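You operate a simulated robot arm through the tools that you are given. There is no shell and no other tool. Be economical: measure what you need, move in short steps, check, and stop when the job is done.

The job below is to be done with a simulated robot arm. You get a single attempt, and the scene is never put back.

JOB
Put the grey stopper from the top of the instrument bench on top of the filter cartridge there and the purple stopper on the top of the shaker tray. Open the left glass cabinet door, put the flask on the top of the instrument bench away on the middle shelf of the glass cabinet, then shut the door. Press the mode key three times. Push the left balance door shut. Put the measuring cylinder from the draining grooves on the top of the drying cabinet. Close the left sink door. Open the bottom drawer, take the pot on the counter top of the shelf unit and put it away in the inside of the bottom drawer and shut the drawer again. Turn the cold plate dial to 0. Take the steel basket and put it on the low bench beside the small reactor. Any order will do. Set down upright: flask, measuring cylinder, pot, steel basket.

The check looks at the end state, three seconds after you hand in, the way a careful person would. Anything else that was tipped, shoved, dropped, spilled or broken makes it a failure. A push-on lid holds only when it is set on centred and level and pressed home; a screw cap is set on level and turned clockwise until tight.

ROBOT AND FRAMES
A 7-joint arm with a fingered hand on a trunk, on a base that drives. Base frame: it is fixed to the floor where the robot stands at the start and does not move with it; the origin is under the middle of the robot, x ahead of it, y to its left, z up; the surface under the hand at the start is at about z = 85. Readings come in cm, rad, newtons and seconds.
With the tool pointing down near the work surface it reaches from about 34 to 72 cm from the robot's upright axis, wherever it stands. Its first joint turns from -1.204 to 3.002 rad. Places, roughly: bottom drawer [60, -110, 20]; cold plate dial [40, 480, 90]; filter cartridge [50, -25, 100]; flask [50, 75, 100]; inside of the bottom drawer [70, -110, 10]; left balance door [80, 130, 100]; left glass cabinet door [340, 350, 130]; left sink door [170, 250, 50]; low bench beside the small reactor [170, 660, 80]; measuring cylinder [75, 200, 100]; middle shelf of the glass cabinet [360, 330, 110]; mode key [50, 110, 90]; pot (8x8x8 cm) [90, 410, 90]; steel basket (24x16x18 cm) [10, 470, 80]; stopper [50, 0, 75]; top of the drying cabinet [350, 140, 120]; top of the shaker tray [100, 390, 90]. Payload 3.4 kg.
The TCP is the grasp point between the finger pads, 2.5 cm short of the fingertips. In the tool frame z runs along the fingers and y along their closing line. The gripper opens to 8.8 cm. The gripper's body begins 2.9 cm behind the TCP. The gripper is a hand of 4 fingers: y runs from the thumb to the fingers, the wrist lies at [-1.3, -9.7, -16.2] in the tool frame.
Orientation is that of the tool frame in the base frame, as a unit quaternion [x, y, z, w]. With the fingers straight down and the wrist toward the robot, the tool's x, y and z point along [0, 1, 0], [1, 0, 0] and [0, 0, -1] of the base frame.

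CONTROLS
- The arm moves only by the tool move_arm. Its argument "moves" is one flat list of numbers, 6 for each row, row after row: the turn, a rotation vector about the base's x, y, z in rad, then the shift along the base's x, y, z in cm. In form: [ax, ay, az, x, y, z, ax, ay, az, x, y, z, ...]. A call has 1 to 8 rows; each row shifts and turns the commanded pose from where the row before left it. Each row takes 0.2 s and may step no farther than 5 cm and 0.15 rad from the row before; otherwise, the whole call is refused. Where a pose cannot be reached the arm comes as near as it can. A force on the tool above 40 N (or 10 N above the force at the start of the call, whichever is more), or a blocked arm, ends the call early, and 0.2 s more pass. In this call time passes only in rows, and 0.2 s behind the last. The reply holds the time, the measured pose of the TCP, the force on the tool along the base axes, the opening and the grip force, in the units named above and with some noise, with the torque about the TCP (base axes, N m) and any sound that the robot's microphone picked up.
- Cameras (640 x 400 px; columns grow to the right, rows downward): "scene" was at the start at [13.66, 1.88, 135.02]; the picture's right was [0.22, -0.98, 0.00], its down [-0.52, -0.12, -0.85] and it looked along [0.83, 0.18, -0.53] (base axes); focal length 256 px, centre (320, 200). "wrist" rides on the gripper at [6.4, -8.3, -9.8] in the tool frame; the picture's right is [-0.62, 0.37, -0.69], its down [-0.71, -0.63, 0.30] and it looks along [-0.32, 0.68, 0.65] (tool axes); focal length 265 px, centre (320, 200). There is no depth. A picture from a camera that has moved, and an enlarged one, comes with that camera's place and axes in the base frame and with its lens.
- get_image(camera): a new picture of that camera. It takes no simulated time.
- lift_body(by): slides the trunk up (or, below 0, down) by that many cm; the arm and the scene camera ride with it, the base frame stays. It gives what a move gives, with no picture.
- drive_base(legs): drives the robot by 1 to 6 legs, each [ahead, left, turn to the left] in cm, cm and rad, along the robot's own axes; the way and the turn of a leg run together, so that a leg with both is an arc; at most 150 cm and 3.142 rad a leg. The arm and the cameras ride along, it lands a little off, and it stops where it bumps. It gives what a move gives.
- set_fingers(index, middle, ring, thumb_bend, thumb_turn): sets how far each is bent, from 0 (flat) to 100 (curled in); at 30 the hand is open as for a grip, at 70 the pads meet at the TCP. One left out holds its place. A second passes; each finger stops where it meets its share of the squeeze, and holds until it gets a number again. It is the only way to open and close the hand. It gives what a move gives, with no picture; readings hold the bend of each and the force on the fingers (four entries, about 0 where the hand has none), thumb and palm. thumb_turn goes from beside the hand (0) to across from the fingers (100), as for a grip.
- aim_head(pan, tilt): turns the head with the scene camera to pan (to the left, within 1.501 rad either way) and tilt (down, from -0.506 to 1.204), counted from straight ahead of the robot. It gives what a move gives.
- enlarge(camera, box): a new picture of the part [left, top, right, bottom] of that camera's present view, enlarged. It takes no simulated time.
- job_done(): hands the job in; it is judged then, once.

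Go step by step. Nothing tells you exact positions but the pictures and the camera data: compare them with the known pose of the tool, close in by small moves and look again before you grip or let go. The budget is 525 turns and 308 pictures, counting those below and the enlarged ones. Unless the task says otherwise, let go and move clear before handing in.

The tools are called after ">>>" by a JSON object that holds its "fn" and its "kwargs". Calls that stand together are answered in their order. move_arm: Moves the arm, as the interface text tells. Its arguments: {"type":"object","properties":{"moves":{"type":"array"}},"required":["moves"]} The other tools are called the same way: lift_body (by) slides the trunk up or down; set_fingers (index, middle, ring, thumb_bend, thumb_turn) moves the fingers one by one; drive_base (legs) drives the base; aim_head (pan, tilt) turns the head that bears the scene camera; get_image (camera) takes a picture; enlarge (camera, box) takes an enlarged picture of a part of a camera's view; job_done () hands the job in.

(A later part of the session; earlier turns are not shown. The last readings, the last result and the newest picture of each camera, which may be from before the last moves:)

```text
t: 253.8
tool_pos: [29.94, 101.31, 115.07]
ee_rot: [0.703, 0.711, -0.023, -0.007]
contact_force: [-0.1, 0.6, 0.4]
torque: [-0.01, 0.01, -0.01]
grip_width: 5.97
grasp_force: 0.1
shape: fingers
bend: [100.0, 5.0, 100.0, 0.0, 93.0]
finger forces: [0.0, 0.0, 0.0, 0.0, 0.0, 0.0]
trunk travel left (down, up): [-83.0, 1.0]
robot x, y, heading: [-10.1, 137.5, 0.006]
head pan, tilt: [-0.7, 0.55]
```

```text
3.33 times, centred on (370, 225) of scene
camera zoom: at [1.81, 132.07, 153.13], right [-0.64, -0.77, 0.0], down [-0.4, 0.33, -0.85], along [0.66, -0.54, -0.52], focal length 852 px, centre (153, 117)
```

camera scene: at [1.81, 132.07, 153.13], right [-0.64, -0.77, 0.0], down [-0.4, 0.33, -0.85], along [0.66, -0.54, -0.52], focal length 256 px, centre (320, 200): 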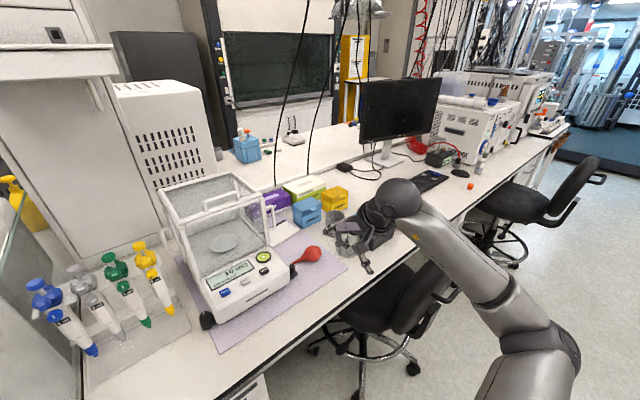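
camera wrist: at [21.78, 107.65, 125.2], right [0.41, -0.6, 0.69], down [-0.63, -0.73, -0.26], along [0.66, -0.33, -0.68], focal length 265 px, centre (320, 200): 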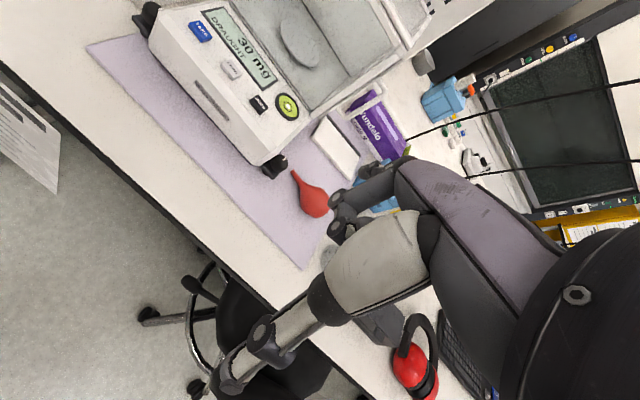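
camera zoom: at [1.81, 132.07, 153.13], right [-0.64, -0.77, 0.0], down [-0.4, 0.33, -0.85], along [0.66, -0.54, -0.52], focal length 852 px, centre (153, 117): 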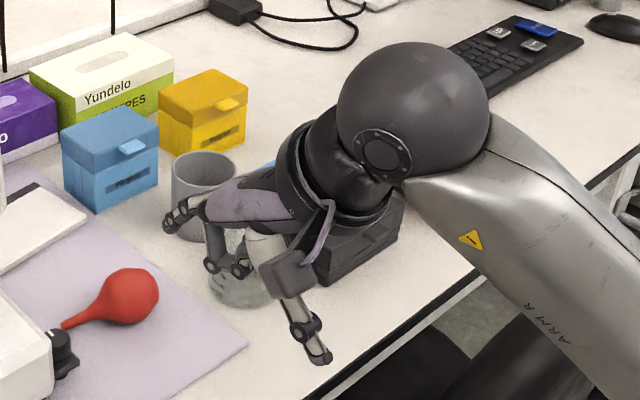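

The space between the balance and the pipettes is tight, so I check whether the door's rear edge sticks out behind the balance.

>>> {"fn": "aim_head", "kwargs": {"pan": -0.25, "tilt": 0.55}}

>>> {"fn": "enlarge", "kwargs": {"camera": "scene", "box": [275, 155, 325, 240]}}

```text
t: 254.7
tool_pos: [29.88, 101.17, 115.16]
ee_rot: [0.702, 0.711, -0.024, -0.007]
contact_force: [-0.6, 0.5, -0.8]
torque: [0.04, -0.03, 0.04]
grip_width: 5.97
grasp_force: 0.1
shape: fingers
bend: [100.0, 5.0, 100.0, 0.0, 93.0]
finger forces: [0.0, 0.0, 0.0, 0.0, 0.0, 0.0]
trunk travel left (down, up): [-83.0, 1.0]
robot x, y, heading: [-9.85, 137.81, 0.007]
head pan, tilt: [-0.25, 0.55]
```

```text
4.71 times, centred on (300, 198) of scene
camera zoom: at [3.6, 135.62, 153.13], right [-0.24, -0.97, 0.0], down [-0.51, 0.13, -0.85], along [0.83, -0.21, -0.52], focal length 1203 px, centre (414, 212)
```

zoom: 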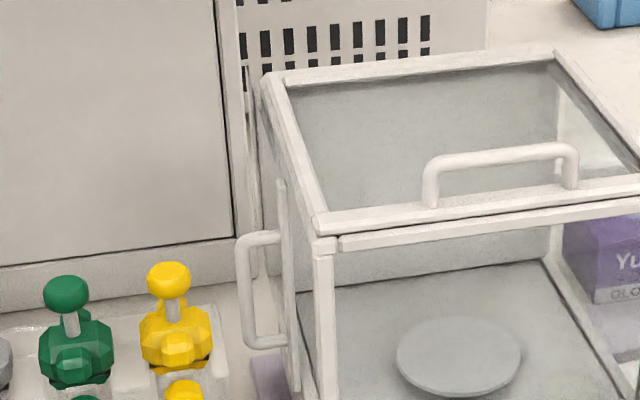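

The rear edge is out of reach, so I will use the handle from above with one finger pointing down. I raise the hand and bring it round to the left of the balance.

>>> {"fn": "set_fingers", "kwargs": {"index": 100, "middle": 62, "ring": 100, "thumb_bend": 0}}

>>> {"fn": "move_arm", "kwargs": {"moves": [0, 0, 0, 0, 2, 4, 0, 0, 0, 1, 4, 2, 0, 0, 0, 1, 4.5, 1, 0, 0, 0, 1, 4.8, 0, 0, 0, 0, 1, 4.8, 0, 0, 0, 0, 1, 4.8, 0, 0, 0, 0, 1, 4.8, 0, 0, 0, 0, 1, 1, 0]}}

>>> {"fn": "drive_base", "kwargs": {"legs": [[15, 0, 0]]}}

>>> {"fn": "get_image", "kwargs": {"camera": "scene"}}

>>> {"fn": "get_image", "kwargs": {"camera": "wrist"}}

```text
t: 255.7
tool_pos: [29.82, 101.11, 115.21]
ee_rot: [0.703, 0.711, -0.023, -0.008]
contact_force: [0.7, 0.8, 0.5]
torque: [0.0, 0.02, 0.03]
grip_width: 5.97
grasp_force: 0.1
shape: fingers
bend: [100.0, 62.0, 100.0, 0.0, 93.0]
finger forces: [0.0, 0.1, 0.0, 0.0, 0.1, 0.1]
trunk travel left (down, up): [-83.0, 1.0]
robot x, y, heading: [-10.49, 137.7, 0.004]
head pan, tilt: [-0.25, 0.55]
```

```text
t: 257.5
tool_pos: [36.78, 131.94, 122.16]
ee_rot: [0.704, 0.71, -0.024, -0.009]
contact_force: [0.3, -0.1, -1.4]
torque: [0.01, 0.01, 0.0]
grip_width: 5.99
grasp_force: 0.1
shape: fingers
bend: [100.0, 62.0, 100.0, 0.0, 93.0]
finger forces: [0.0, 0.0, 0.1, 0.0, 0.1, 0.1]
trunk travel left (down, up): [-83.0, 1.0]
robot x, y, heading: [-9.99, 137.94, 0.005]
head pan, tilt: [-0.25, 0.55]
```

```text
t: 258.8
tool_pos: [51.69, 132.04, 122.13]
ee_rot: [0.703, 0.71, -0.024, -0.007]
contact_force: [-0.6, -0.4, 0.2]
torque: [-0.02, 0.01, 0.0]
grip_width: 5.96
grasp_force: 0.1
shape: fingers
bend: [100.0, 62.0, 100.0, 0.0, 93.0]
finger forces: [0.0, 0.1, 0.0, 0.1, 0.0, 0.0]
trunk travel left (down, up): [-83.0, 1.0]
robot x, y, heading: [5.02, 137.75, 0.006]
head pan, tilt: [-0.25, 0.55]
```

```text
148 pictures are left
camera scene: at [18.35, 135.7, 153.14], right [-0.24, -0.97, 0.0], down [-0.51, 0.13, -0.85], along [0.83, -0.21, -0.52], focal length 256 px, centre (320, 200)
```

scene: 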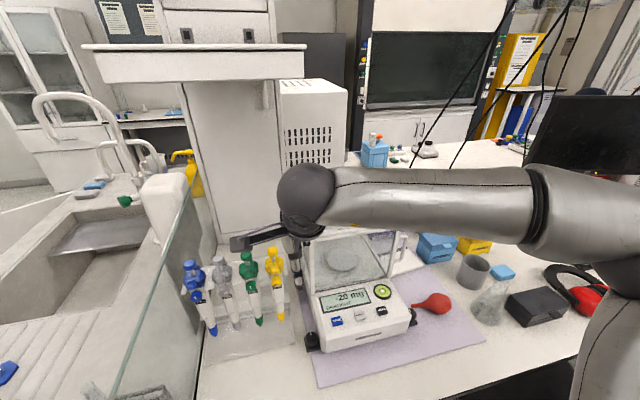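

```text
147 pictures are left
camera wrist: at [43.48, 138.44, 132.23], right [0.4, -0.6, 0.69], down [-0.64, -0.73, -0.26], along [0.66, -0.33, -0.68], focal length 265 px, centre (320, 200)
```

wrist: 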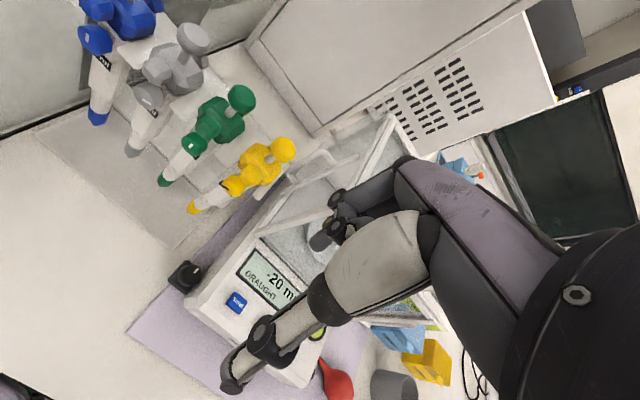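

>>> {"fn": "enlarge", "kwargs": {"camera": "wrist", "box": [220, 100, 420, 260]}}

>>> {"fn": "enlarge", "kwargs": {"camera": "scene", "box": [230, 190, 340, 300]}}

```text
2.50 times, centred on (320, 180) of wrist
camera zoom: at [43.48, 138.44, 132.23], right [0.4, -0.6, 0.69], down [-0.64, -0.73, -0.26], along [0.66, -0.33, -0.68], focal length 664 px, centre (320, 250)
```

zoom: 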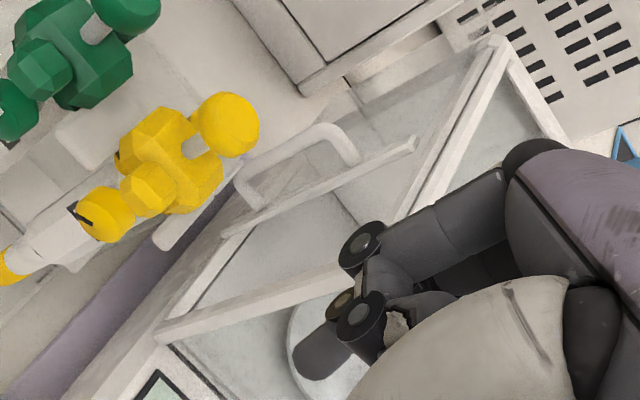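

```text
3.64 times, centred on (285, 245) of scene
camera zoom: at [18.35, 135.7, 153.14], right [-0.24, -0.97, 0.0], down [-0.51, 0.13, -0.85], along [0.83, -0.21, -0.52], focal length 929 px, centre (447, 36)
```

zoom: 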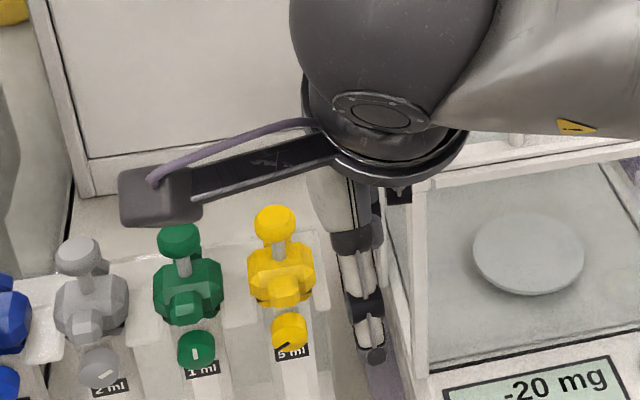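

I compare options: the thumb as pusher with the hand turned 45 degrees keeps palm, ring finger and camera clear of both the glass and the pipettes. I set that shape high above and move closer.

>>> {"fn": "drive_base", "kwargs": {"legs": [[4.5, 0, 0]]}}

>>> {"fn": "set_fingers", "kwargs": {"index": 100, "middle": 100, "ring": 100, "thumb_bend": 30, "thumb_turn": 98}}

>>> {"fn": "move_arm", "kwargs": {"moves": [0, 0, 0.131, 2, 0.2, 0.5, 0, 0, 0.131, 2, 0.2, 0.5, 0, 0, 0.131, 2, 0.2, 0.5, 0, 0, 0.131, 2, 0.2, 0, 0, 0, 0.131, 2, 0.2, 0, 0, 0, 0.131, 2, 0.2, 0]}}

>>> {"fn": "get_image", "kwargs": {"camera": "wrist"}}

>>> {"fn": "get_image", "kwargs": {"camera": "scene"}}

```text
t: 259.7
tool_pos: [55.92, 132.02, 122.16]
ee_rot: [0.704, 0.709, -0.023, -0.007]
contact_force: [0.5, -0.2, -1.2]
torque: [-0.02, 0.0, 0.01]
grip_width: 5.96
grasp_force: 0.0
shape: fingers
bend: [100.0, 62.0, 100.0, 0.0, 93.0]
finger forces: [0.0, 0.0, 0.1, 0.0, 0.0, 0.0]
trunk travel left (down, up): [-83.0, 1.0]
robot x, y, heading: [9.23, 137.66, 0.005]
head pan, tilt: [-0.25, 0.55]
```

```text
t: 260.7
tool_pos: [55.97, 131.94, 122.12]
ee_rot: [0.704, 0.71, -0.023, -0.007]
contact_force: [-0.8, 0.4, 0.3]
torque: [0.02, 0.0, 0.0]
grip_width: 5.31
grasp_force: 0.0
shape: fingers
bend: [100.0, 100.0, 100.0, 30.0, 95.0]
finger forces: [0.0, 0.0, 0.0, 0.1, 0.0, 0.0]
trunk travel left (down, up): [-83.0, 1.0]
robot x, y, heading: [9.19, 137.99, 0.003]
head pan, tilt: [-0.25, 0.55]
```

```text
t: 262.1
tool_pos: [66.04, 133.05, 123.53]
ee_rot: [0.438, 0.899, -0.024, 0.001]
contact_force: [-0.5, 0.0, 0.2]
torque: [0.01, 0.01, 0.0]
grip_width: 5.32
grasp_force: 0.0
shape: fingers
bend: [100.0, 100.0, 100.0, 30.0, 95.0]
finger forces: [0.1, 0.1, 0.1, 0.0, 0.0, 0.1]
out of reach, approached as far as the arm can: row 6
trunk travel left (down, up): [-83.0, 1.0]
robot x, y, heading: [9.21, 138.17, 0.004]
head pan, tilt: [-0.25, 0.55]
```

```text
144 pictures are left
camera wrist: at [55.52, 133.24, 133.67], right [0.69, -0.23, 0.69], down [-0.06, -0.96, -0.26], along [0.73, 0.14, -0.67], focal length 265 px, centre (320, 200)
```

wrist: 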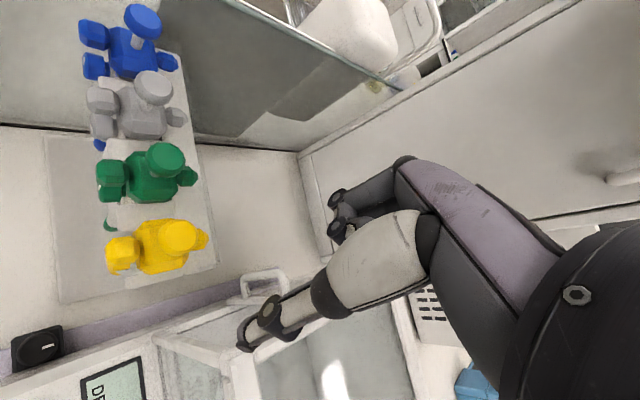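

```text
143 pictures are left
camera scene: at [22.69, 135.69, 153.15], right [-0.24, -0.97, 0.0], down [-0.51, 0.13, -0.85], along [0.83, -0.21, -0.52], focal length 256 px, centre (320, 200)
```

scene: 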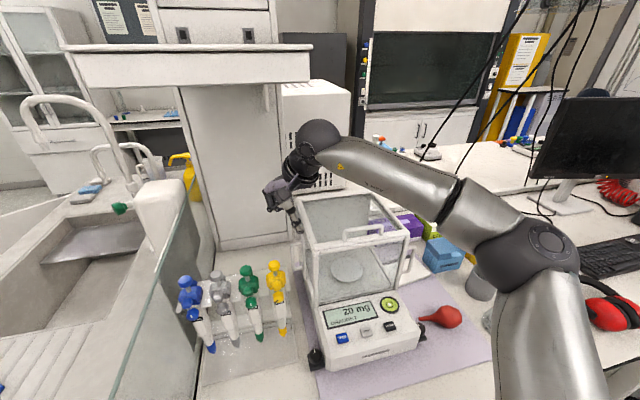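

The handle bar is confirmed near [76.2, 130]. I move forward over the gap at the same height.

>>> {"fn": "move_arm", "kwargs": {"moves": [0, 0, 0, 4, 0, 0, 0, 0, 0, 4, 0, 0, 0, 0, 0, 4, 0, -0.5, 0, 0, 0, 4, 0, -0.5]}}

>>> {"fn": "get_image", "kwargs": {"camera": "wrist"}}

>>> {"fn": "get_image", "kwargs": {"camera": "scene"}}

```text
t: 263.1
tool_pos: [66.99, 133.06, 123.61]
ee_rot: [0.439, 0.898, -0.024, 0.002]
contact_force: [-0.2, 0.2, 1.0]
torque: [0.0, 0.05, -0.03]
grip_width: 5.31
grasp_force: 0.1
shape: fingers
bend: [100.0, 100.0, 100.0, 30.0, 96.0]
finger forces: [0.0, 0.0, 0.0, 0.1, 0.1, 0.0]
out of reach, approached as far as the arm can: row 1, 2, 3, 4
trunk travel left (down, up): [-83.0, 1.0]
robot x, y, heading: [9.03, 137.95, 0.003]
head pan, tilt: [-0.25, 0.55]
```

```text
142 pictures are left
camera wrist: at [56.54, 133.24, 133.65], right [0.69, -0.23, 0.69], down [-0.06, -0.96, -0.26], along [0.73, 0.14, -0.67], focal length 265 px, centre (320, 200)
```

wrist: 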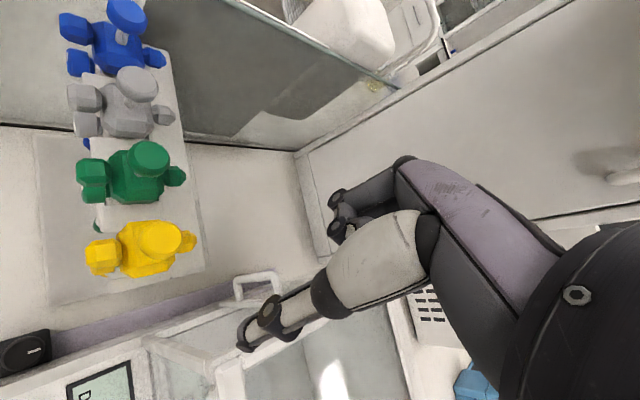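

```text
141 pictures are left
camera scene: at [22.75, 135.69, 153.14], right [-0.24, -0.97, 0.0], down [-0.51, 0.13, -0.85], along [0.83, -0.21, -0.52], focal length 256 px, centre (320, 200)
```

scene: 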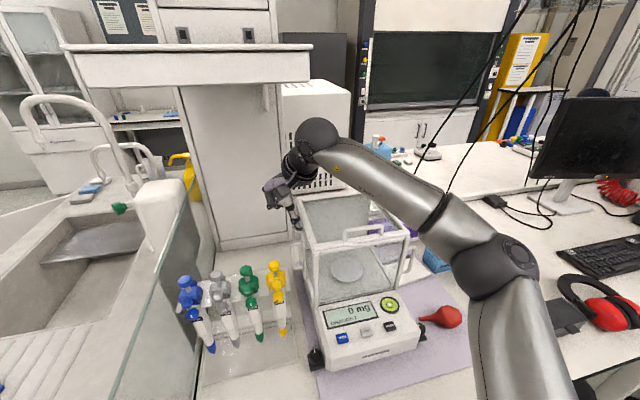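

The turned hand cannot reach further from here. Standing further right with the base turned left gives the arm that direction naturally, so I reposition the base.

>>> {"fn": "move_arm", "kwargs": {"moves": [0, 0, 0, -4, 0, 0, 0, 0, 0, -4, 0, 0]}}

>>> {"fn": "drive_base", "kwargs": {"legs": [[0, -22, 0.4]]}}

>>> {"fn": "get_image", "kwargs": {"camera": "wrist"}}

>>> {"fn": "get_image", "kwargs": {"camera": "scene"}}

```text
t: 263.7
tool_pos: [58.84, 133.13, 123.59]
ee_rot: [0.439, 0.898, -0.024, 0.0]
contact_force: [0.1, 1.0, -0.1]
torque: [0.0, 0.0, -0.03]
grip_width: 5.32
grasp_force: 0.0
shape: fingers
bend: [100.0, 100.0, 100.0, 30.0, 96.0]
finger forces: [0.0, 0.0, 0.1, 0.0, 0.0, 0.0]
trunk travel left (down, up): [-83.0, 1.0]
robot x, y, heading: [8.97, 137.85, 0.006]
head pan, tilt: [-0.25, 0.55]
```

```text
t: 265.4
tool_pos: [61.51, 131.28, 123.65]
ee_rot: [0.252, 0.967, -0.024, 0.006]
contact_force: [0.2, 0.0, 0.2]
torque: [-0.01, 0.0, 0.04]
grip_width: 5.3
grasp_force: 0.1
shape: fingers
bend: [100.0, 100.0, 100.0, 30.0, 96.0]
finger forces: [0.0, 0.0, 0.1, 0.1, 0.0, 0.0]
trunk travel left (down, up): [-83.0, 1.0]
robot x, y, heading: [13.62, 116.44, 0.401]
head pan, tilt: [-0.25, 0.55]
```

```text
140 pictures are left
camera wrist: at [51.68, 127.5, 133.64], right [0.72, 0.05, 0.69], down [0.31, -0.91, -0.26], along [0.62, 0.41, -0.68], focal length 265 px, centre (320, 200)
```

wrist: 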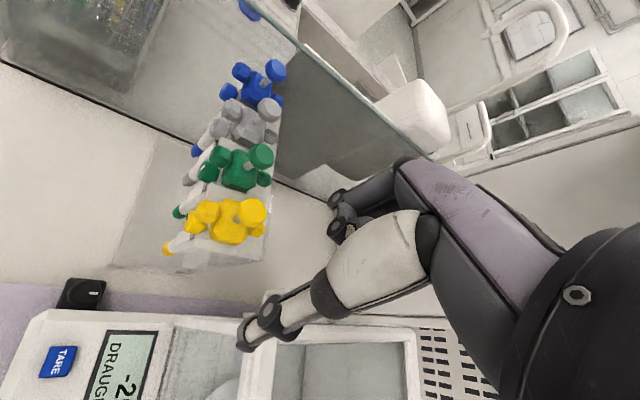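

```text
139 pictures are left
camera scene: at [26.97, 119.71, 153.13], right [0.15, -0.99, 0.0], down [-0.52, -0.08, -0.85], along [0.84, 0.13, -0.52], focal length 256 px, centre (320, 200)
```

scene: 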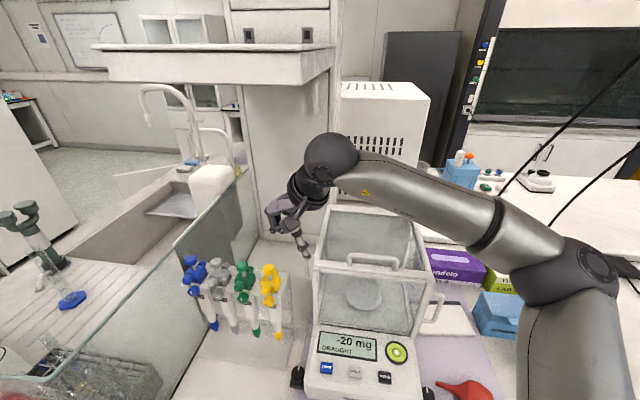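

>>> {"fn": "move_arm", "kwargs": {"moves": [0, 0, -0.06, 4.1, 0.4, 0, 0, 0, -0.06, 4.1, 0.4, 0, 0, 0, -0.06, 4.1, 0.4, 0, 0, 0, -0.06, 4.1, 0.4, 0, 0, 0, -0.06, 4.1, 0.4, 0]}}

>>> {"fn": "get_image", "kwargs": {"camera": "wrist"}}

>>> {"fn": "get_image", "kwargs": {"camera": "scene"}}

```text
t: 266.6
tool_pos: [76.77, 133.02, 123.5]
ee_rot: [0.381, 0.924, -0.024, 0.002]
contact_force: [-0.7, 0.1, 0.7]
torque: [0.0, 0.03, 0.01]
grip_width: 5.33
grasp_force: 0.1
shape: fingers
bend: [100.0, 100.0, 100.0, 30.0, 96.0]
finger forces: [0.0, 0.0, 0.0, 0.1, 0.0, 0.0]
out of reach, approached as far as the arm can: row 4, 5
trunk travel left (down, up): [-83.0, 1.0]
robot x, y, heading: [13.6, 116.65, 0.397]
head pan, tilt: [-0.25, 0.55]
```

```text
138 pictures are left
camera wrist: at [66.4, 131.86, 133.65], right [0.71, -0.14, 0.69], down [0.06, -0.96, -0.26], along [0.7, 0.22, -0.68], focal length 265 px, centre (320, 200)
```

wrist: 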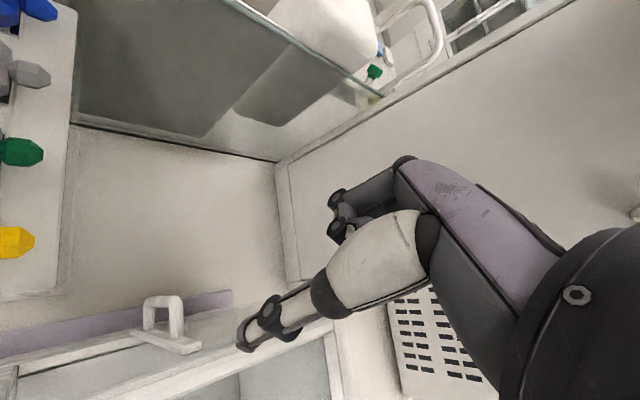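

```text
137 pictures are left
camera scene: at [27.0, 119.81, 153.13], right [0.15, -0.99, 0.0], down [-0.52, -0.08, -0.85], along [0.84, 0.13, -0.52], focal length 256 px, centre (320, 200)
```

scene: 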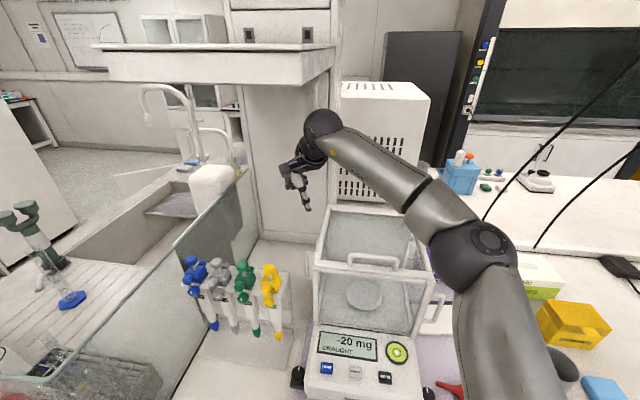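

>>> {"fn": "move_arm", "kwargs": {"moves": [0, 0, -0.06, 1.5, 0, -1, 0, 0, -0.06, 1.5, 0, -1, 0, 0, -0.04, 1.5, 0.1, -1, 0, 0, 0, 1.2, 0.1, -1]}}

>>> {"fn": "get_image", "kwargs": {"camera": "wrist"}}

```text
t: 267.6
tool_pos: [82.49, 133.22, 119.4]
ee_rot: [0.468, 0.883, -0.025, 0.0]
contact_force: [-0.2, -0.1, 0.9]
torque: [0.01, 0.01, -0.02]
grip_width: 5.32
grasp_force: 0.0
shape: fingers
bend: [100.0, 100.0, 100.0, 30.0, 96.0]
finger forces: [0.0, 0.0, 0.1, 0.1, 0.1, 0.0]
trunk travel left (down, up): [-83.0, 1.0]
robot x, y, heading: [13.65, 116.25, 0.398]
head pan, tilt: [-0.25, 0.55]
```

```text
136 pictures are left
camera wrist: at [72.09, 134.03, 129.45], right [0.67, -0.28, 0.69], down [-0.13, -0.96, -0.26], along [0.73, 0.09, -0.68], focal length 265 px, centre (320, 200)
```

wrist: 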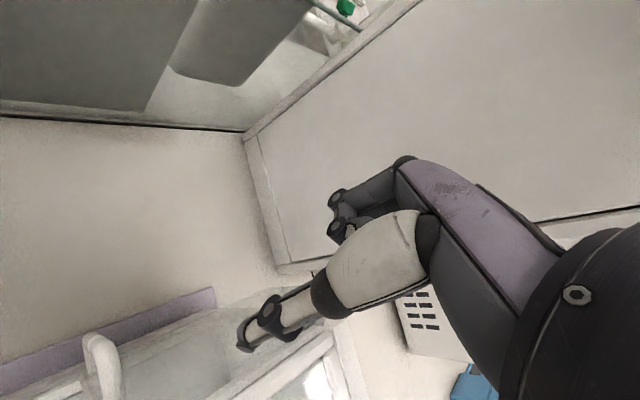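

The thumb is behind the handle. I lower it in stages.

>>> {"fn": "move_arm", "kwargs": {"moves": [0, 0, 0, 0, 0.2, -3, 0, 0, 0, 0, 0.1, -3, 0, 0, 0, 0, 0, -2]}}

>>> {"fn": "get_image", "kwargs": {"camera": "wrist"}}

>>> {"fn": "enlarge", "kwargs": {"camera": "scene", "box": [230, 100, 450, 300]}}

```text
t: 268.4
tool_pos: [82.64, 133.35, 111.33]
ee_rot: [0.467, 0.884, -0.026, -0.001]
contact_force: [-0.9, -0.8, 0.1]
torque: [0.06, -0.06, -0.01]
grip_width: 5.28
grasp_force: 0.1
shape: fingers
bend: [100.0, 100.0, 100.0, 30.0, 96.0]
finger forces: [0.0, 0.0, 0.1, 0.0, 0.0, 0.0]
trunk travel left (down, up): [-83.0, 1.0]
robot x, y, heading: [13.67, 116.57, 0.399]
head pan, tilt: [-0.25, 0.55]
```

```text
135 pictures are left
camera wrist: at [72.15, 134.26, 121.46], right [0.67, -0.27, 0.69], down [-0.12, -0.96, -0.26], along [0.73, 0.09, -0.68], focal length 265 px, centre (320, 200)
```

wrist: 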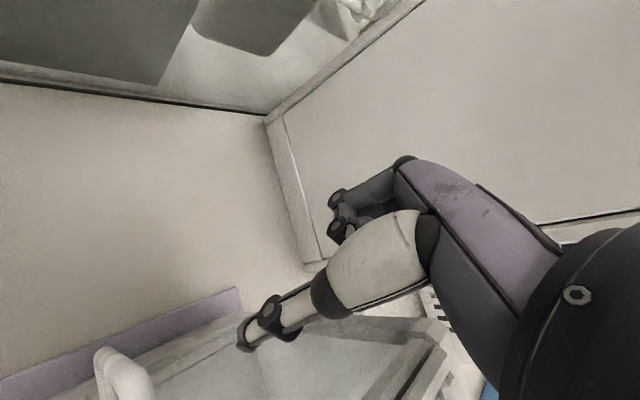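

```text
2.00 times, centred on (340, 200) of scene
camera zoom: at [26.99, 119.71, 153.13], right [0.15, -0.99, 0.0], down [-0.52, -0.08, -0.85], along [0.84, 0.13, -0.52], focal length 511 px, centre (280, 200)
```

zoom: 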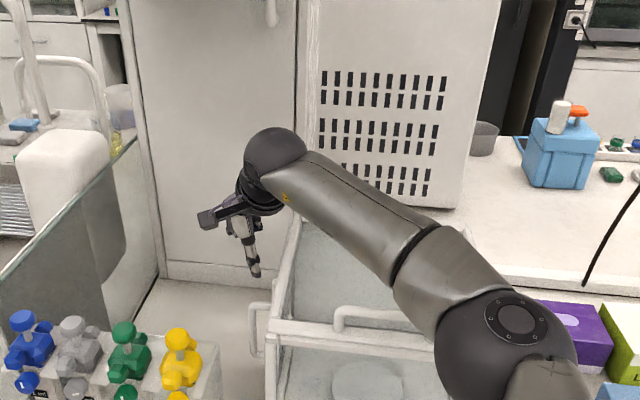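

>>> {"fn": "move_arm", "kwargs": {"moves": [0, 0, 0, 0, 0, -2, 0, 0, 0, 0, 0, -2]}}

>>> {"fn": "get_image", "kwargs": {"camera": "wrist"}}

>>> {"fn": "enlarge", "kwargs": {"camera": "scene", "box": [230, 140, 430, 320]}}

```text
t: 269.0
tool_pos: [82.55, 133.42, 107.61]
ee_rot: [0.467, 0.884, -0.025, 0.0]
contact_force: [-0.1, -0.9, -0.9]
torque: [0.04, -0.01, -0.02]
grip_width: 5.32
grasp_force: 0.1
shape: fingers
bend: [100.0, 100.0, 100.0, 30.0, 96.0]
finger forces: [0.0, 0.0, 0.0, 0.1, 0.0, 0.0]
trunk travel left (down, up): [-83.0, 1.0]
robot x, y, heading: [13.38, 115.92, 0.397]
head pan, tilt: [-0.25, 0.55]
```

```text
133 pictures are left
camera wrist: at [72.16, 134.35, 117.61], right [0.67, -0.27, 0.69], down [-0.12, -0.96, -0.26], along [0.73, 0.09, -0.68], focal length 265 px, centre (320, 200)
```

wrist: 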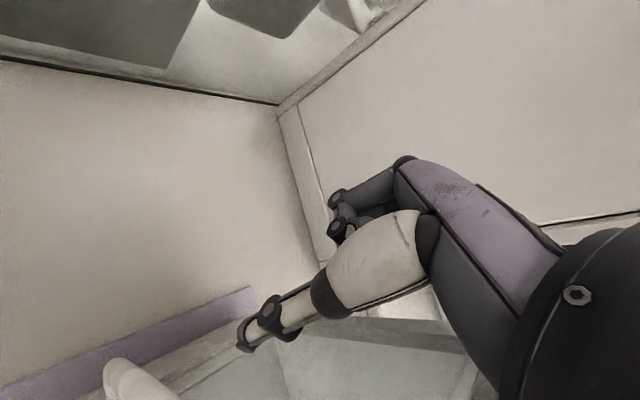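

```text
2.22 times, centred on (330, 230) of scene
camera zoom: at [27.01, 119.72, 153.13], right [0.15, -0.99, 0.0], down [-0.52, -0.08, -0.85], along [0.84, 0.13, -0.52], focal length 568 px, centre (298, 133)
```

zoom: 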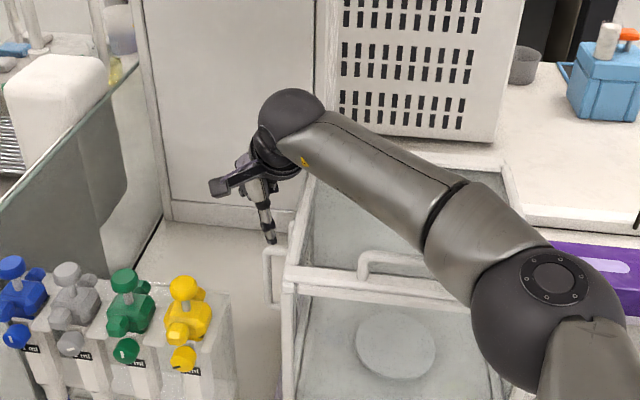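

>>> {"fn": "move_arm", "kwargs": {"moves": [0, 0, 0, 0, 0.3, -1.5, 0, 0, 0, -1, 0, 0, 0, 0, 0, -1, 0, 0, 0, 0, 0, -1, 0, 0]}}

>>> {"fn": "get_image", "kwargs": {"camera": "wrist"}}

>>> {"fn": "enlarge", "kwargs": {"camera": "scene", "box": [230, 140, 430, 320]}}

```text
t: 270.0
tool_pos: [79.56, 133.74, 106.14]
ee_rot: [0.466, 0.884, -0.025, 0.0]
contact_force: [-0.3, -0.2, -0.2]
torque: [0.02, 0.02, -0.01]
grip_width: 5.26
grasp_force: 0.1
shape: fingers
bend: [100.0, 100.0, 100.0, 30.0, 96.0]
finger forces: [0.0, 0.0, 0.0, 0.0, 0.5, 0.1]
trunk travel left (down, up): [-83.0, 1.0]
robot x, y, heading: [13.15, 116.24, 0.397]
head pan, tilt: [-0.25, 0.55]
```

```text
131 pictures are left
camera wrist: at [69.05, 134.68, 116.19], right [0.67, -0.27, 0.69], down [-0.12, -0.96, -0.26], along [0.73, 0.09, -0.67], focal length 265 px, centre (320, 200)
```

wrist: 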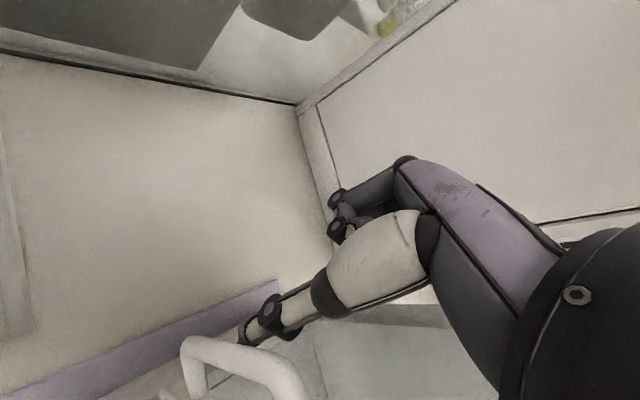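

```text
2.22 times, centred on (330, 230) of scene
camera zoom: at [26.96, 119.71, 153.13], right [0.15, -0.99, 0.0], down [-0.52, -0.08, -0.85], along [0.84, 0.13, -0.52], focal length 568 px, centre (298, 133)
```

zoom: 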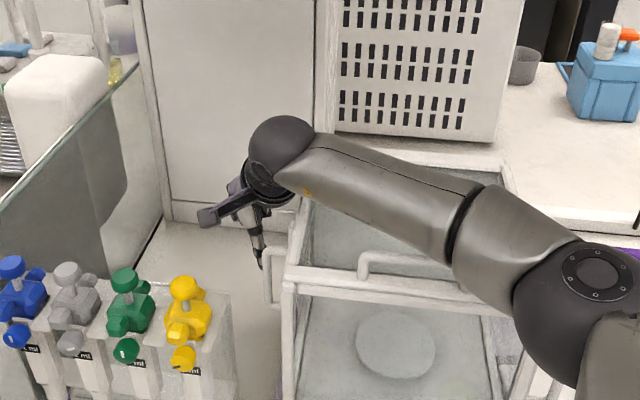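

The thumb passed just outside the bar. I go back, shift 1.6 cm toward the balance, and try again.

>>> {"fn": "move_arm", "kwargs": {"moves": [0, 0, 0, 1.5, 0.1, 0, 0, 0, 0, 1.5, 0, 0, 0, 0, 0, 0, -1, 0, 0, 0, 0, 0, -0.7, 0]}}

>>> {"fn": "get_image", "kwargs": {"camera": "wrist"}}

```text
t: 271.0
tool_pos: [82.38, 132.85, 106.14]
ee_rot: [0.464, 0.886, -0.025, 0.0]
contact_force: [3.2, 18.5, 1.5]
torque: [-1.77, 0.25, -0.41]
grip_width: 5.27
grasp_force: 0.0
shape: fingers
bend: [100.0, 100.0, 100.0, 30.0, 96.0]
finger forces: [0.1, 0.0, 0.0, 0.0, 0.0, 0.0]
trunk travel left (down, up): [-83.0, 1.0]
robot x, y, heading: [13.64, 116.5, 0.399]
head pan, tilt: [-0.25, 0.55]
```

```text
129 pictures are left
camera wrist: at [72.02, 133.72, 116.15], right [0.67, -0.27, 0.69], down [-0.12, -0.96, -0.26], along [0.73, 0.09, -0.68], focal length 265 px, centre (320, 200)
```

wrist: 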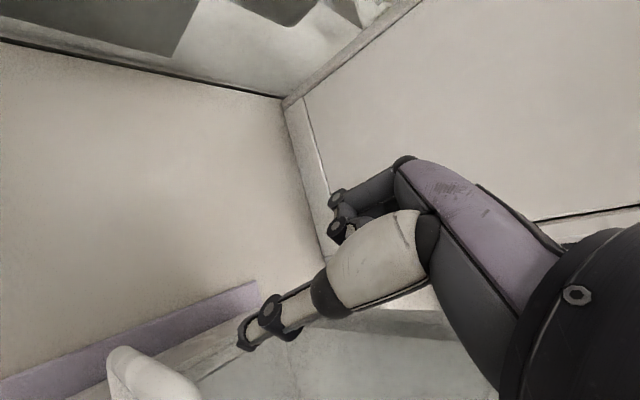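

The palm touched the top edge of the balance, so I back off, lean the hand outward slightly, and bring the thumb in again.

>>> {"fn": "move_arm", "kwargs": {"moves": [0, 0, 0, 0.3, 1, 0.4, -0.08, 0, 0, 0, 0, 0.3, -0.08, 0, 0, 0, -0.5, 0, 0, 0, 0, 0, -0.6, 0]}}

>>> {"fn": "get_image", "kwargs": {"camera": "wrist"}}

>>> {"fn": "enlarge", "kwargs": {"camera": "scene", "box": [230, 160, 350, 280]}}

```text
t: 272.0
tool_pos: [82.79, 131.95, 106.88]
ee_rot: [0.466, 0.879, -0.095, 0.038]
contact_force: [-0.2, 0.0, 0.4]
torque: [-0.02, 0.0, 0.01]
grip_width: 5.28
grasp_force: 0.1
shape: fingers
bend: [100.0, 100.0, 100.0, 30.0, 96.0]
finger forces: [0.0, 0.1, 0.0, 0.0, 0.0, 0.0]
trunk travel left (down, up): [-83.0, 1.0]
robot x, y, heading: [13.55, 116.36, 0.404]
head pan, tilt: [-0.25, 0.55]
```

```text
128 pictures are left
camera wrist: at [72.35, 134.35, 116.6], right [0.67, -0.16, 0.72], down [-0.12, -0.99, -0.1], along [0.73, -0.02, -0.68], focal length 265 px, centre (320, 200)
```

wrist: 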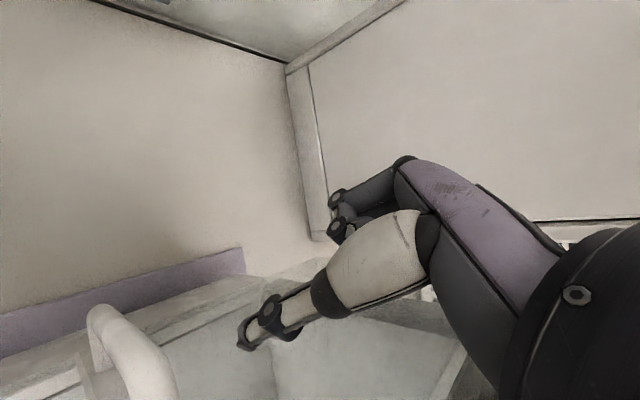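

```text
3.33 times, centred on (290, 220) of scene
camera zoom: at [26.98, 119.62, 153.13], right [0.15, -0.99, 0.0], down [-0.52, -0.08, -0.85], along [0.84, 0.13, -0.52], focal length 852 px, centre (420, 133)
```

zoom: 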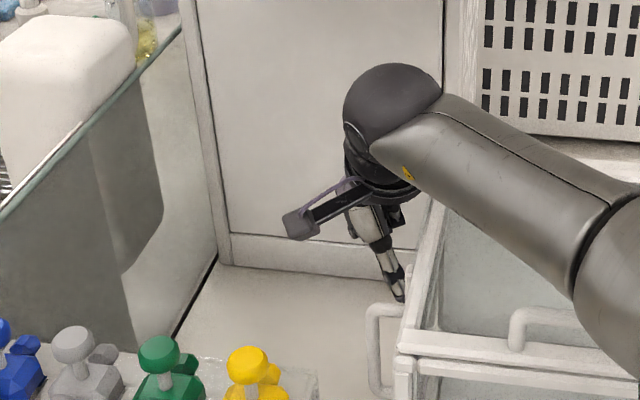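

The thumb is now inside the bar line, behind the upper leg of the handle. I centre it a bit and pull toward the robot.

>>> {"fn": "move_arm", "kwargs": {"moves": [0, 0, 0, 0, 0.5, -0.3, 0, 0, 0, -1, 0, 0, 0, 0, 0, -1, 0, 0, 0, 0, 0, -1, 0, 0]}}

>>> {"fn": "get_image", "kwargs": {"camera": "wrist"}}

>>> {"fn": "enlarge", "kwargs": {"camera": "scene", "box": [230, 160, 350, 280]}}

```text
t: 273.0
tool_pos: [79.76, 132.46, 106.54]
ee_rot: [0.466, 0.879, -0.095, 0.037]
contact_force: [0.1, -0.6, -0.7]
torque: [0.0, 0.02, 0.02]
grip_width: 5.28
grasp_force: 0.0
shape: fingers
bend: [100.0, 100.0, 100.0, 30.0, 96.0]
finger forces: [0.1, 0.1, 0.1, 0.0, 0.1, 0.1]
trunk travel left (down, up): [-83.0, 1.0]
robot x, y, heading: [13.56, 116.47, 0.401]
head pan, tilt: [-0.25, 0.55]
```

```text
126 pictures are left
camera wrist: at [69.3, 134.91, 116.28], right [0.67, -0.16, 0.72], down [-0.12, -0.99, -0.11], along [0.73, -0.02, -0.68], focal length 265 px, centre (320, 200)
```

wrist: 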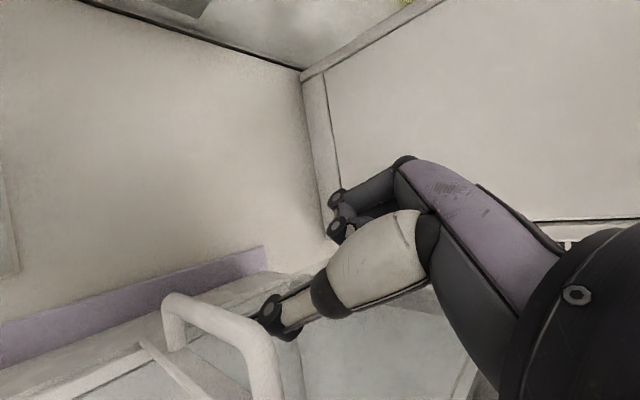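

```text
3.33 times, centred on (290, 220) of scene
camera zoom: at [26.94, 119.68, 153.14], right [0.15, -0.99, 0.0], down [-0.52, -0.08, -0.85], along [0.84, 0.13, -0.52], focal length 852 px, centre (420, 133)
```

zoom: 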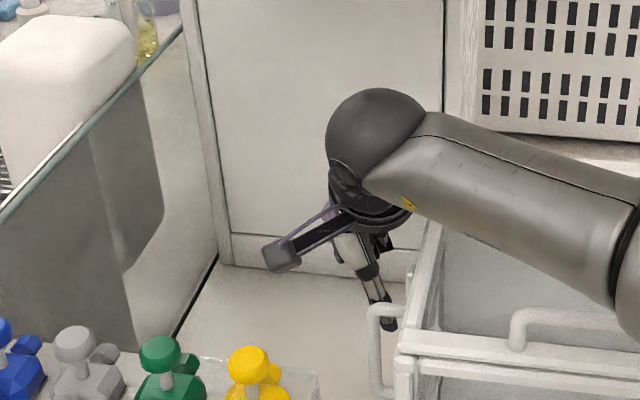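

The thumb is now directly behind the handle. I continue toward the robot.

>>> {"fn": "move_arm", "kwargs": {"moves": [0, 0, 0, -1, 0, 0, 0, 0, 0, -1, 0, 0, 0, 0, 0, -1, 0, 0]}}

>>> {"fn": "get_image", "kwargs": {"camera": "wrist"}}

>>> {"fn": "enlarge", "kwargs": {"camera": "scene", "box": [230, 160, 350, 280]}}

```text
t: 273.8
tool_pos: [76.71, 132.39, 106.49]
ee_rot: [0.465, 0.879, -0.095, 0.036]
contact_force: [-0.2, 0.5, 0.8]
torque: [0.0, 0.0, -0.01]
grip_width: 5.28
grasp_force: 0.7
shape: fingers
bend: [100.0, 100.0, 100.0, 30.0, 96.0]
finger forces: [0.1, 0.0, 0.0, 0.0, 0.4, 0.0]
trunk travel left (down, up): [-83.0, 1.0]
robot x, y, heading: [13.66, 116.22, 0.405]
head pan, tilt: [-0.25, 0.55]
```

```text
124 pictures are left
camera wrist: at [66.26, 134.91, 116.2], right [0.67, -0.16, 0.73], down [-0.12, -0.99, -0.11], along [0.73, -0.02, -0.68], focal length 265 px, centre (320, 200)
```

wrist: 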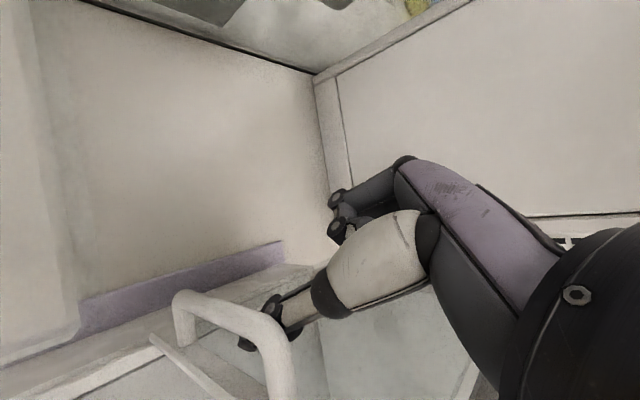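

```text
3.33 times, centred on (290, 220) of scene
camera zoom: at [26.95, 119.7, 153.14], right [0.15, -0.99, 0.0], down [-0.52, -0.08, -0.85], along [0.84, 0.13, -0.52], focal length 852 px, centre (420, 133)
```

zoom: 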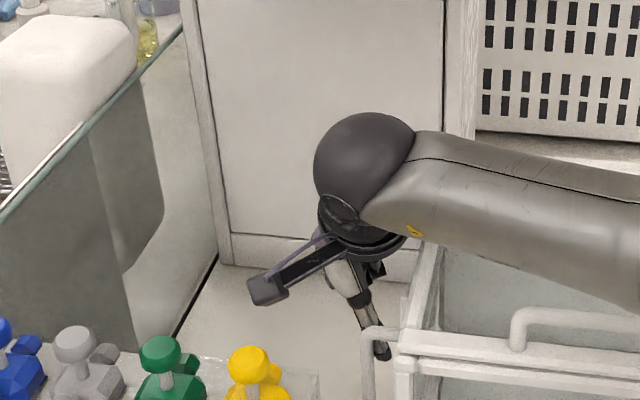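

>>> {"fn": "move_arm", "kwargs": {"moves": [0, 0, 0.05, -1.1, 0.19, 0, 0, 0, 0.05, -1.1, 0.19, 0, 0, 0, 0.05, -1.1, 0.19, 0]}}

>>> {"fn": "get_image", "kwargs": {"camera": "wrist"}}

>>> {"fn": "enlarge", "kwargs": {"camera": "scene", "box": [230, 160, 350, 280]}}

```text
t: 274.6
tool_pos: [73.37, 133.11, 106.54]
ee_rot: [0.397, 0.912, -0.092, 0.044]
contact_force: [0.2, -1.4, -0.1]
torque: [0.02, -0.04, -0.01]
grip_width: 5.26
grasp_force: 0.1
shape: fingers
bend: [100.0, 100.0, 100.0, 30.0, 96.0]
finger forces: [0.0, 0.1, 0.0, 0.1, 0.4, 0.0]
trunk travel left (down, up): [-83.0, 1.0]
robot x, y, heading: [13.66, 116.66, 0.397]
head pan, tilt: [-0.25, 0.55]
```

```text
122 pictures are left
camera wrist: at [62.66, 133.96, 116.28], right [0.69, -0.06, 0.72], down [0.03, -0.99, -0.1], along [0.73, 0.09, -0.68], focal length 265 px, centre (320, 200)
```

wrist: 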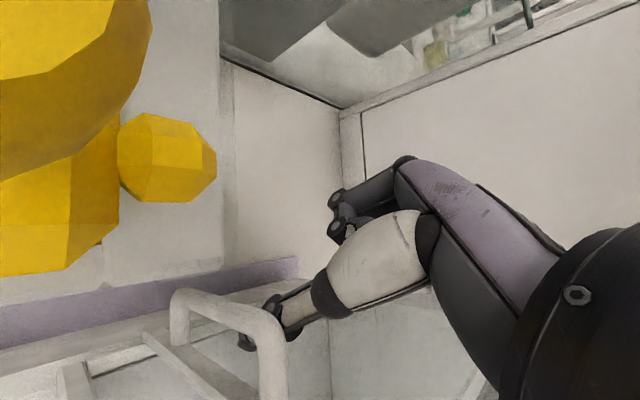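

```text
3.33 times, centred on (290, 220) of scene
camera zoom: at [26.96, 119.7, 153.14], right [0.15, -0.99, 0.0], down [-0.52, -0.08, -0.85], along [0.84, 0.13, -0.52], focal length 852 px, centre (420, 133)
```

zoom: 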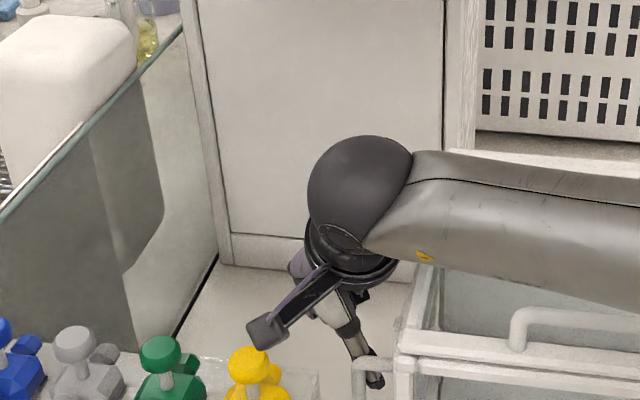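

The camera is close to the yellow pipette, so I turn the hand a little more as I pull and raise it slightly.

>>> {"fn": "move_arm", "kwargs": {"moves": [0, 0, 0.07, -0.5, 0.2, 0.3, 0, 0, 0.07, -0.6, 0.2, 0.3]}}

>>> {"fn": "get_image", "kwargs": {"camera": "wrist"}}

>>> {"fn": "enlarge", "kwargs": {"camera": "scene", "box": [230, 160, 350, 280]}}

```text
t: 275.2
tool_pos: [72.31, 133.44, 107.07]
ee_rot: [0.334, 0.937, -0.088, 0.05]
contact_force: [0.3, 0.8, -0.6]
torque: [0.0, -0.02, 0.05]
grip_width: 5.29
grasp_force: 0.0
shape: fingers
bend: [100.0, 100.0, 100.0, 30.0, 96.0]
finger forces: [0.0, 0.0, 0.1, 0.0, 0.3, 0.1]
trunk travel left (down, up): [-83.0, 1.0]
robot x, y, heading: [13.41, 116.53, 0.402]
head pan, tilt: [-0.25, 0.55]
```

```text
120 pictures are left
camera wrist: at [61.64, 132.83, 116.85], right [0.69, 0.04, 0.73], down [0.16, -0.98, -0.1], along [0.71, 0.19, -0.68], focal length 265 px, centre (320, 200)
```

wrist: 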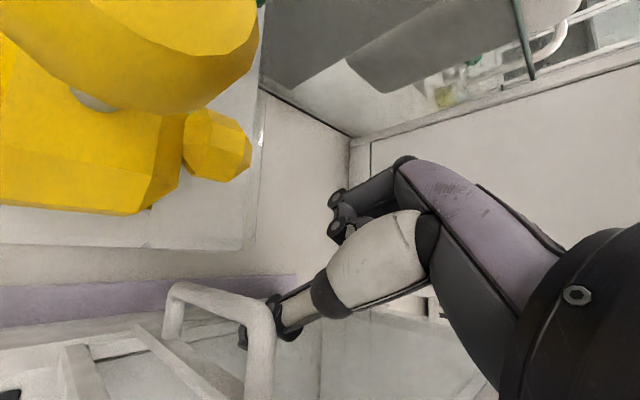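

```text
3.33 times, centred on (290, 220) of scene
camera zoom: at [26.98, 119.71, 153.13], right [0.15, -0.99, 0.0], down [-0.52, -0.08, -0.85], along [0.84, 0.13, -0.52], focal length 852 px, centre (420, 133)
```

zoom: 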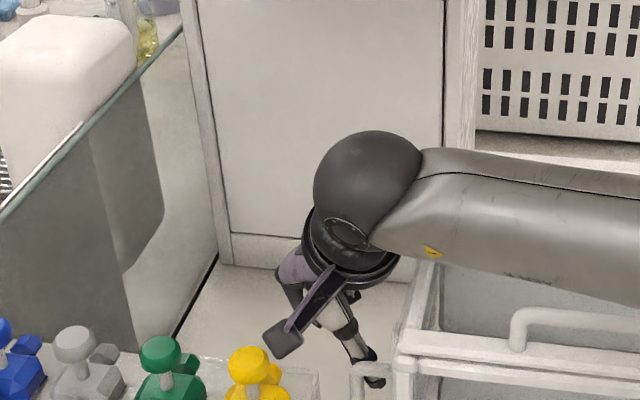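

>>> {"fn": "move_arm", "kwargs": {"moves": [0, 0, 0.04, -0.9, 0.1, 0, 0, 0, 0.04, -0.9, 0.1, 0, 0, 0, 0, -0.6, 0, 0]}}

>>> {"fn": "get_image", "kwargs": {"camera": "wrist"}}

>>> {"fn": "enlarge", "kwargs": {"camera": "scene", "box": [230, 160, 350, 280]}}

```text
t: 276.0
tool_pos: [70.0, 133.59, 107.1]
ee_rot: [0.295, 0.95, -0.087, 0.054]
contact_force: [0.0, -0.9, 0.0]
torque: [0.02, -0.01, 0.03]
grip_width: 5.31
grasp_force: 0.2
shape: fingers
bend: [100.0, 100.0, 100.0, 30.0, 96.0]
finger forces: [0.0, 0.0, 0.1, 0.1, 0.4, 0.1]
trunk travel left (down, up): [-83.0, 1.0]
robot x, y, heading: [13.27, 116.58, 0.4]
head pan, tilt: [-0.25, 0.55]
```

```text
118 pictures are left
camera wrist: at [59.37, 132.21, 116.83], right [0.68, 0.09, 0.73], down [0.24, -0.96, -0.1], along [0.69, 0.25, -0.68], focal length 265 px, centre (320, 200)
```

wrist: 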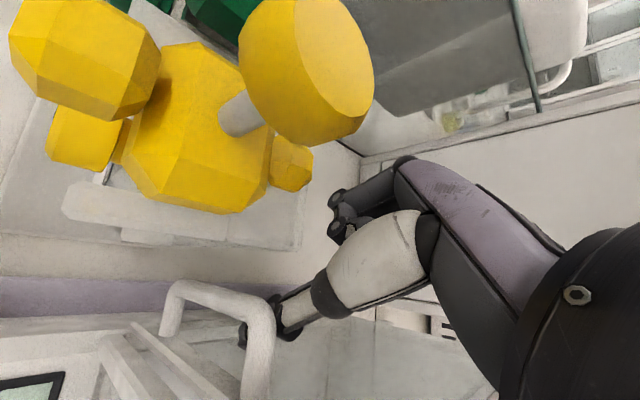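

```text
3.33 times, centred on (290, 220) of scene
camera zoom: at [26.97, 119.71, 153.13], right [0.15, -0.99, 0.0], down [-0.52, -0.08, -0.85], along [0.84, 0.13, -0.52], focal length 852 px, centre (420, 133)
```

zoom: 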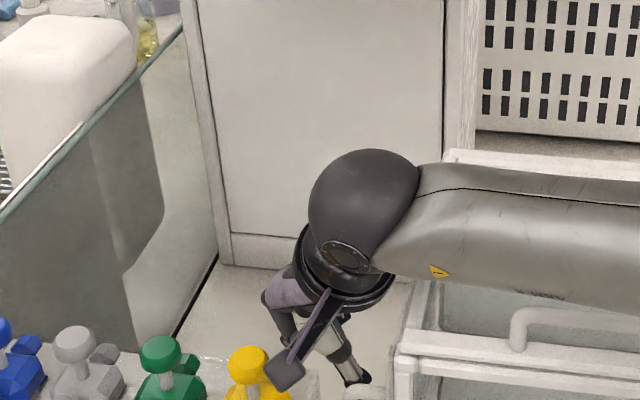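

Nearly closed. I continue a little until it meets its stop.

>>> {"fn": "move_arm", "kwargs": {"moves": [0, 0, 0, -0.6, 0, 0, 0, 0, 0, -0.5, 0, 0]}}

>>> {"fn": "move_arm", "kwargs": {"moves": [0, 0, 0, -0.4, 0, 0, 0, 0, 0, -0.4, 0, 0]}}

>>> {"fn": "get_image", "kwargs": {"camera": "wrist"}}

>>> {"fn": "get_image", "kwargs": {"camera": "scene"}}

```text
t: 276.6
tool_pos: [69.13, 133.62, 107.05]
ee_rot: [0.297, 0.949, -0.086, 0.054]
contact_force: [9.1, 0.9, 2.7]
torque: [-0.07, 0.18, 0.25]
grip_width: 5.12
grasp_force: 4.7
shape: fingers
bend: [100.0, 100.0, 100.0, 32.0, 100.0]
finger forces: [0.0, 0.1, 0.1, 0.0, 9.0, 0.1]
trunk travel left (down, up): [-83.0, 1.0]
robot x, y, heading: [13.49, 116.53, 0.397]
head pan, tilt: [-0.25, 0.55]
```

```text
t: 277.2
tool_pos: [68.48, 133.77, 107.1]
ee_rot: [0.297, 0.949, -0.086, 0.054]
contact_force: [19.9, 3.5, 10.1]
torque: [-0.39, 0.5, 0.57]
grip_width: 5.01
grasp_force: 10.5
shape: fingers
bend: [100.0, 100.0, 100.0, 33.0, 100.0]
finger forces: [0.0, 0.1, 0.0, 0.0, 21.2, 0.0]
trunk travel left (down, up): [-83.0, 1.0]
robot x, y, heading: [13.59, 116.68, 0.401]
head pan, tilt: [-0.25, 0.55]
```

```text
116 pictures are left
camera wrist: at [57.88, 132.32, 116.76], right [0.68, 0.09, 0.73], down [0.24, -0.96, -0.11], along [0.69, 0.25, -0.68], focal length 265 px, centre (320, 200)
```

wrist: 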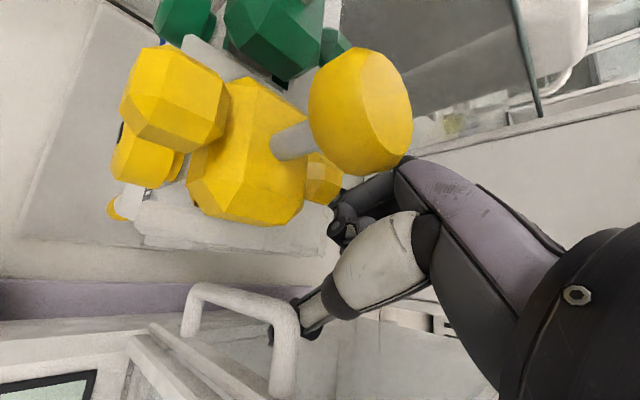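

```text
115 pictures are left
camera scene: at [27.49, 119.8, 153.1], right [0.15, -0.99, 0.0], down [-0.52, -0.08, -0.85], along [0.84, 0.13, -0.53], focal length 256 px, centre (320, 200)
```

scene: 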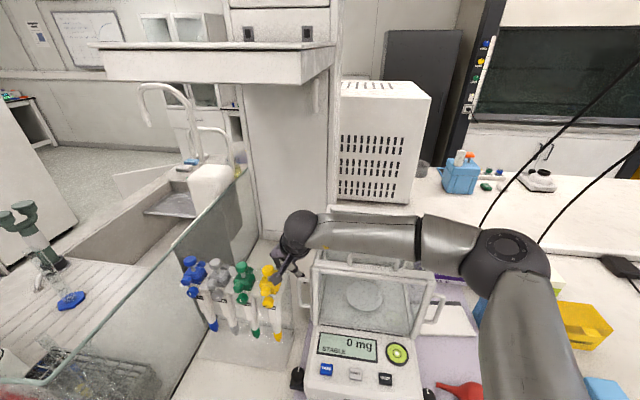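

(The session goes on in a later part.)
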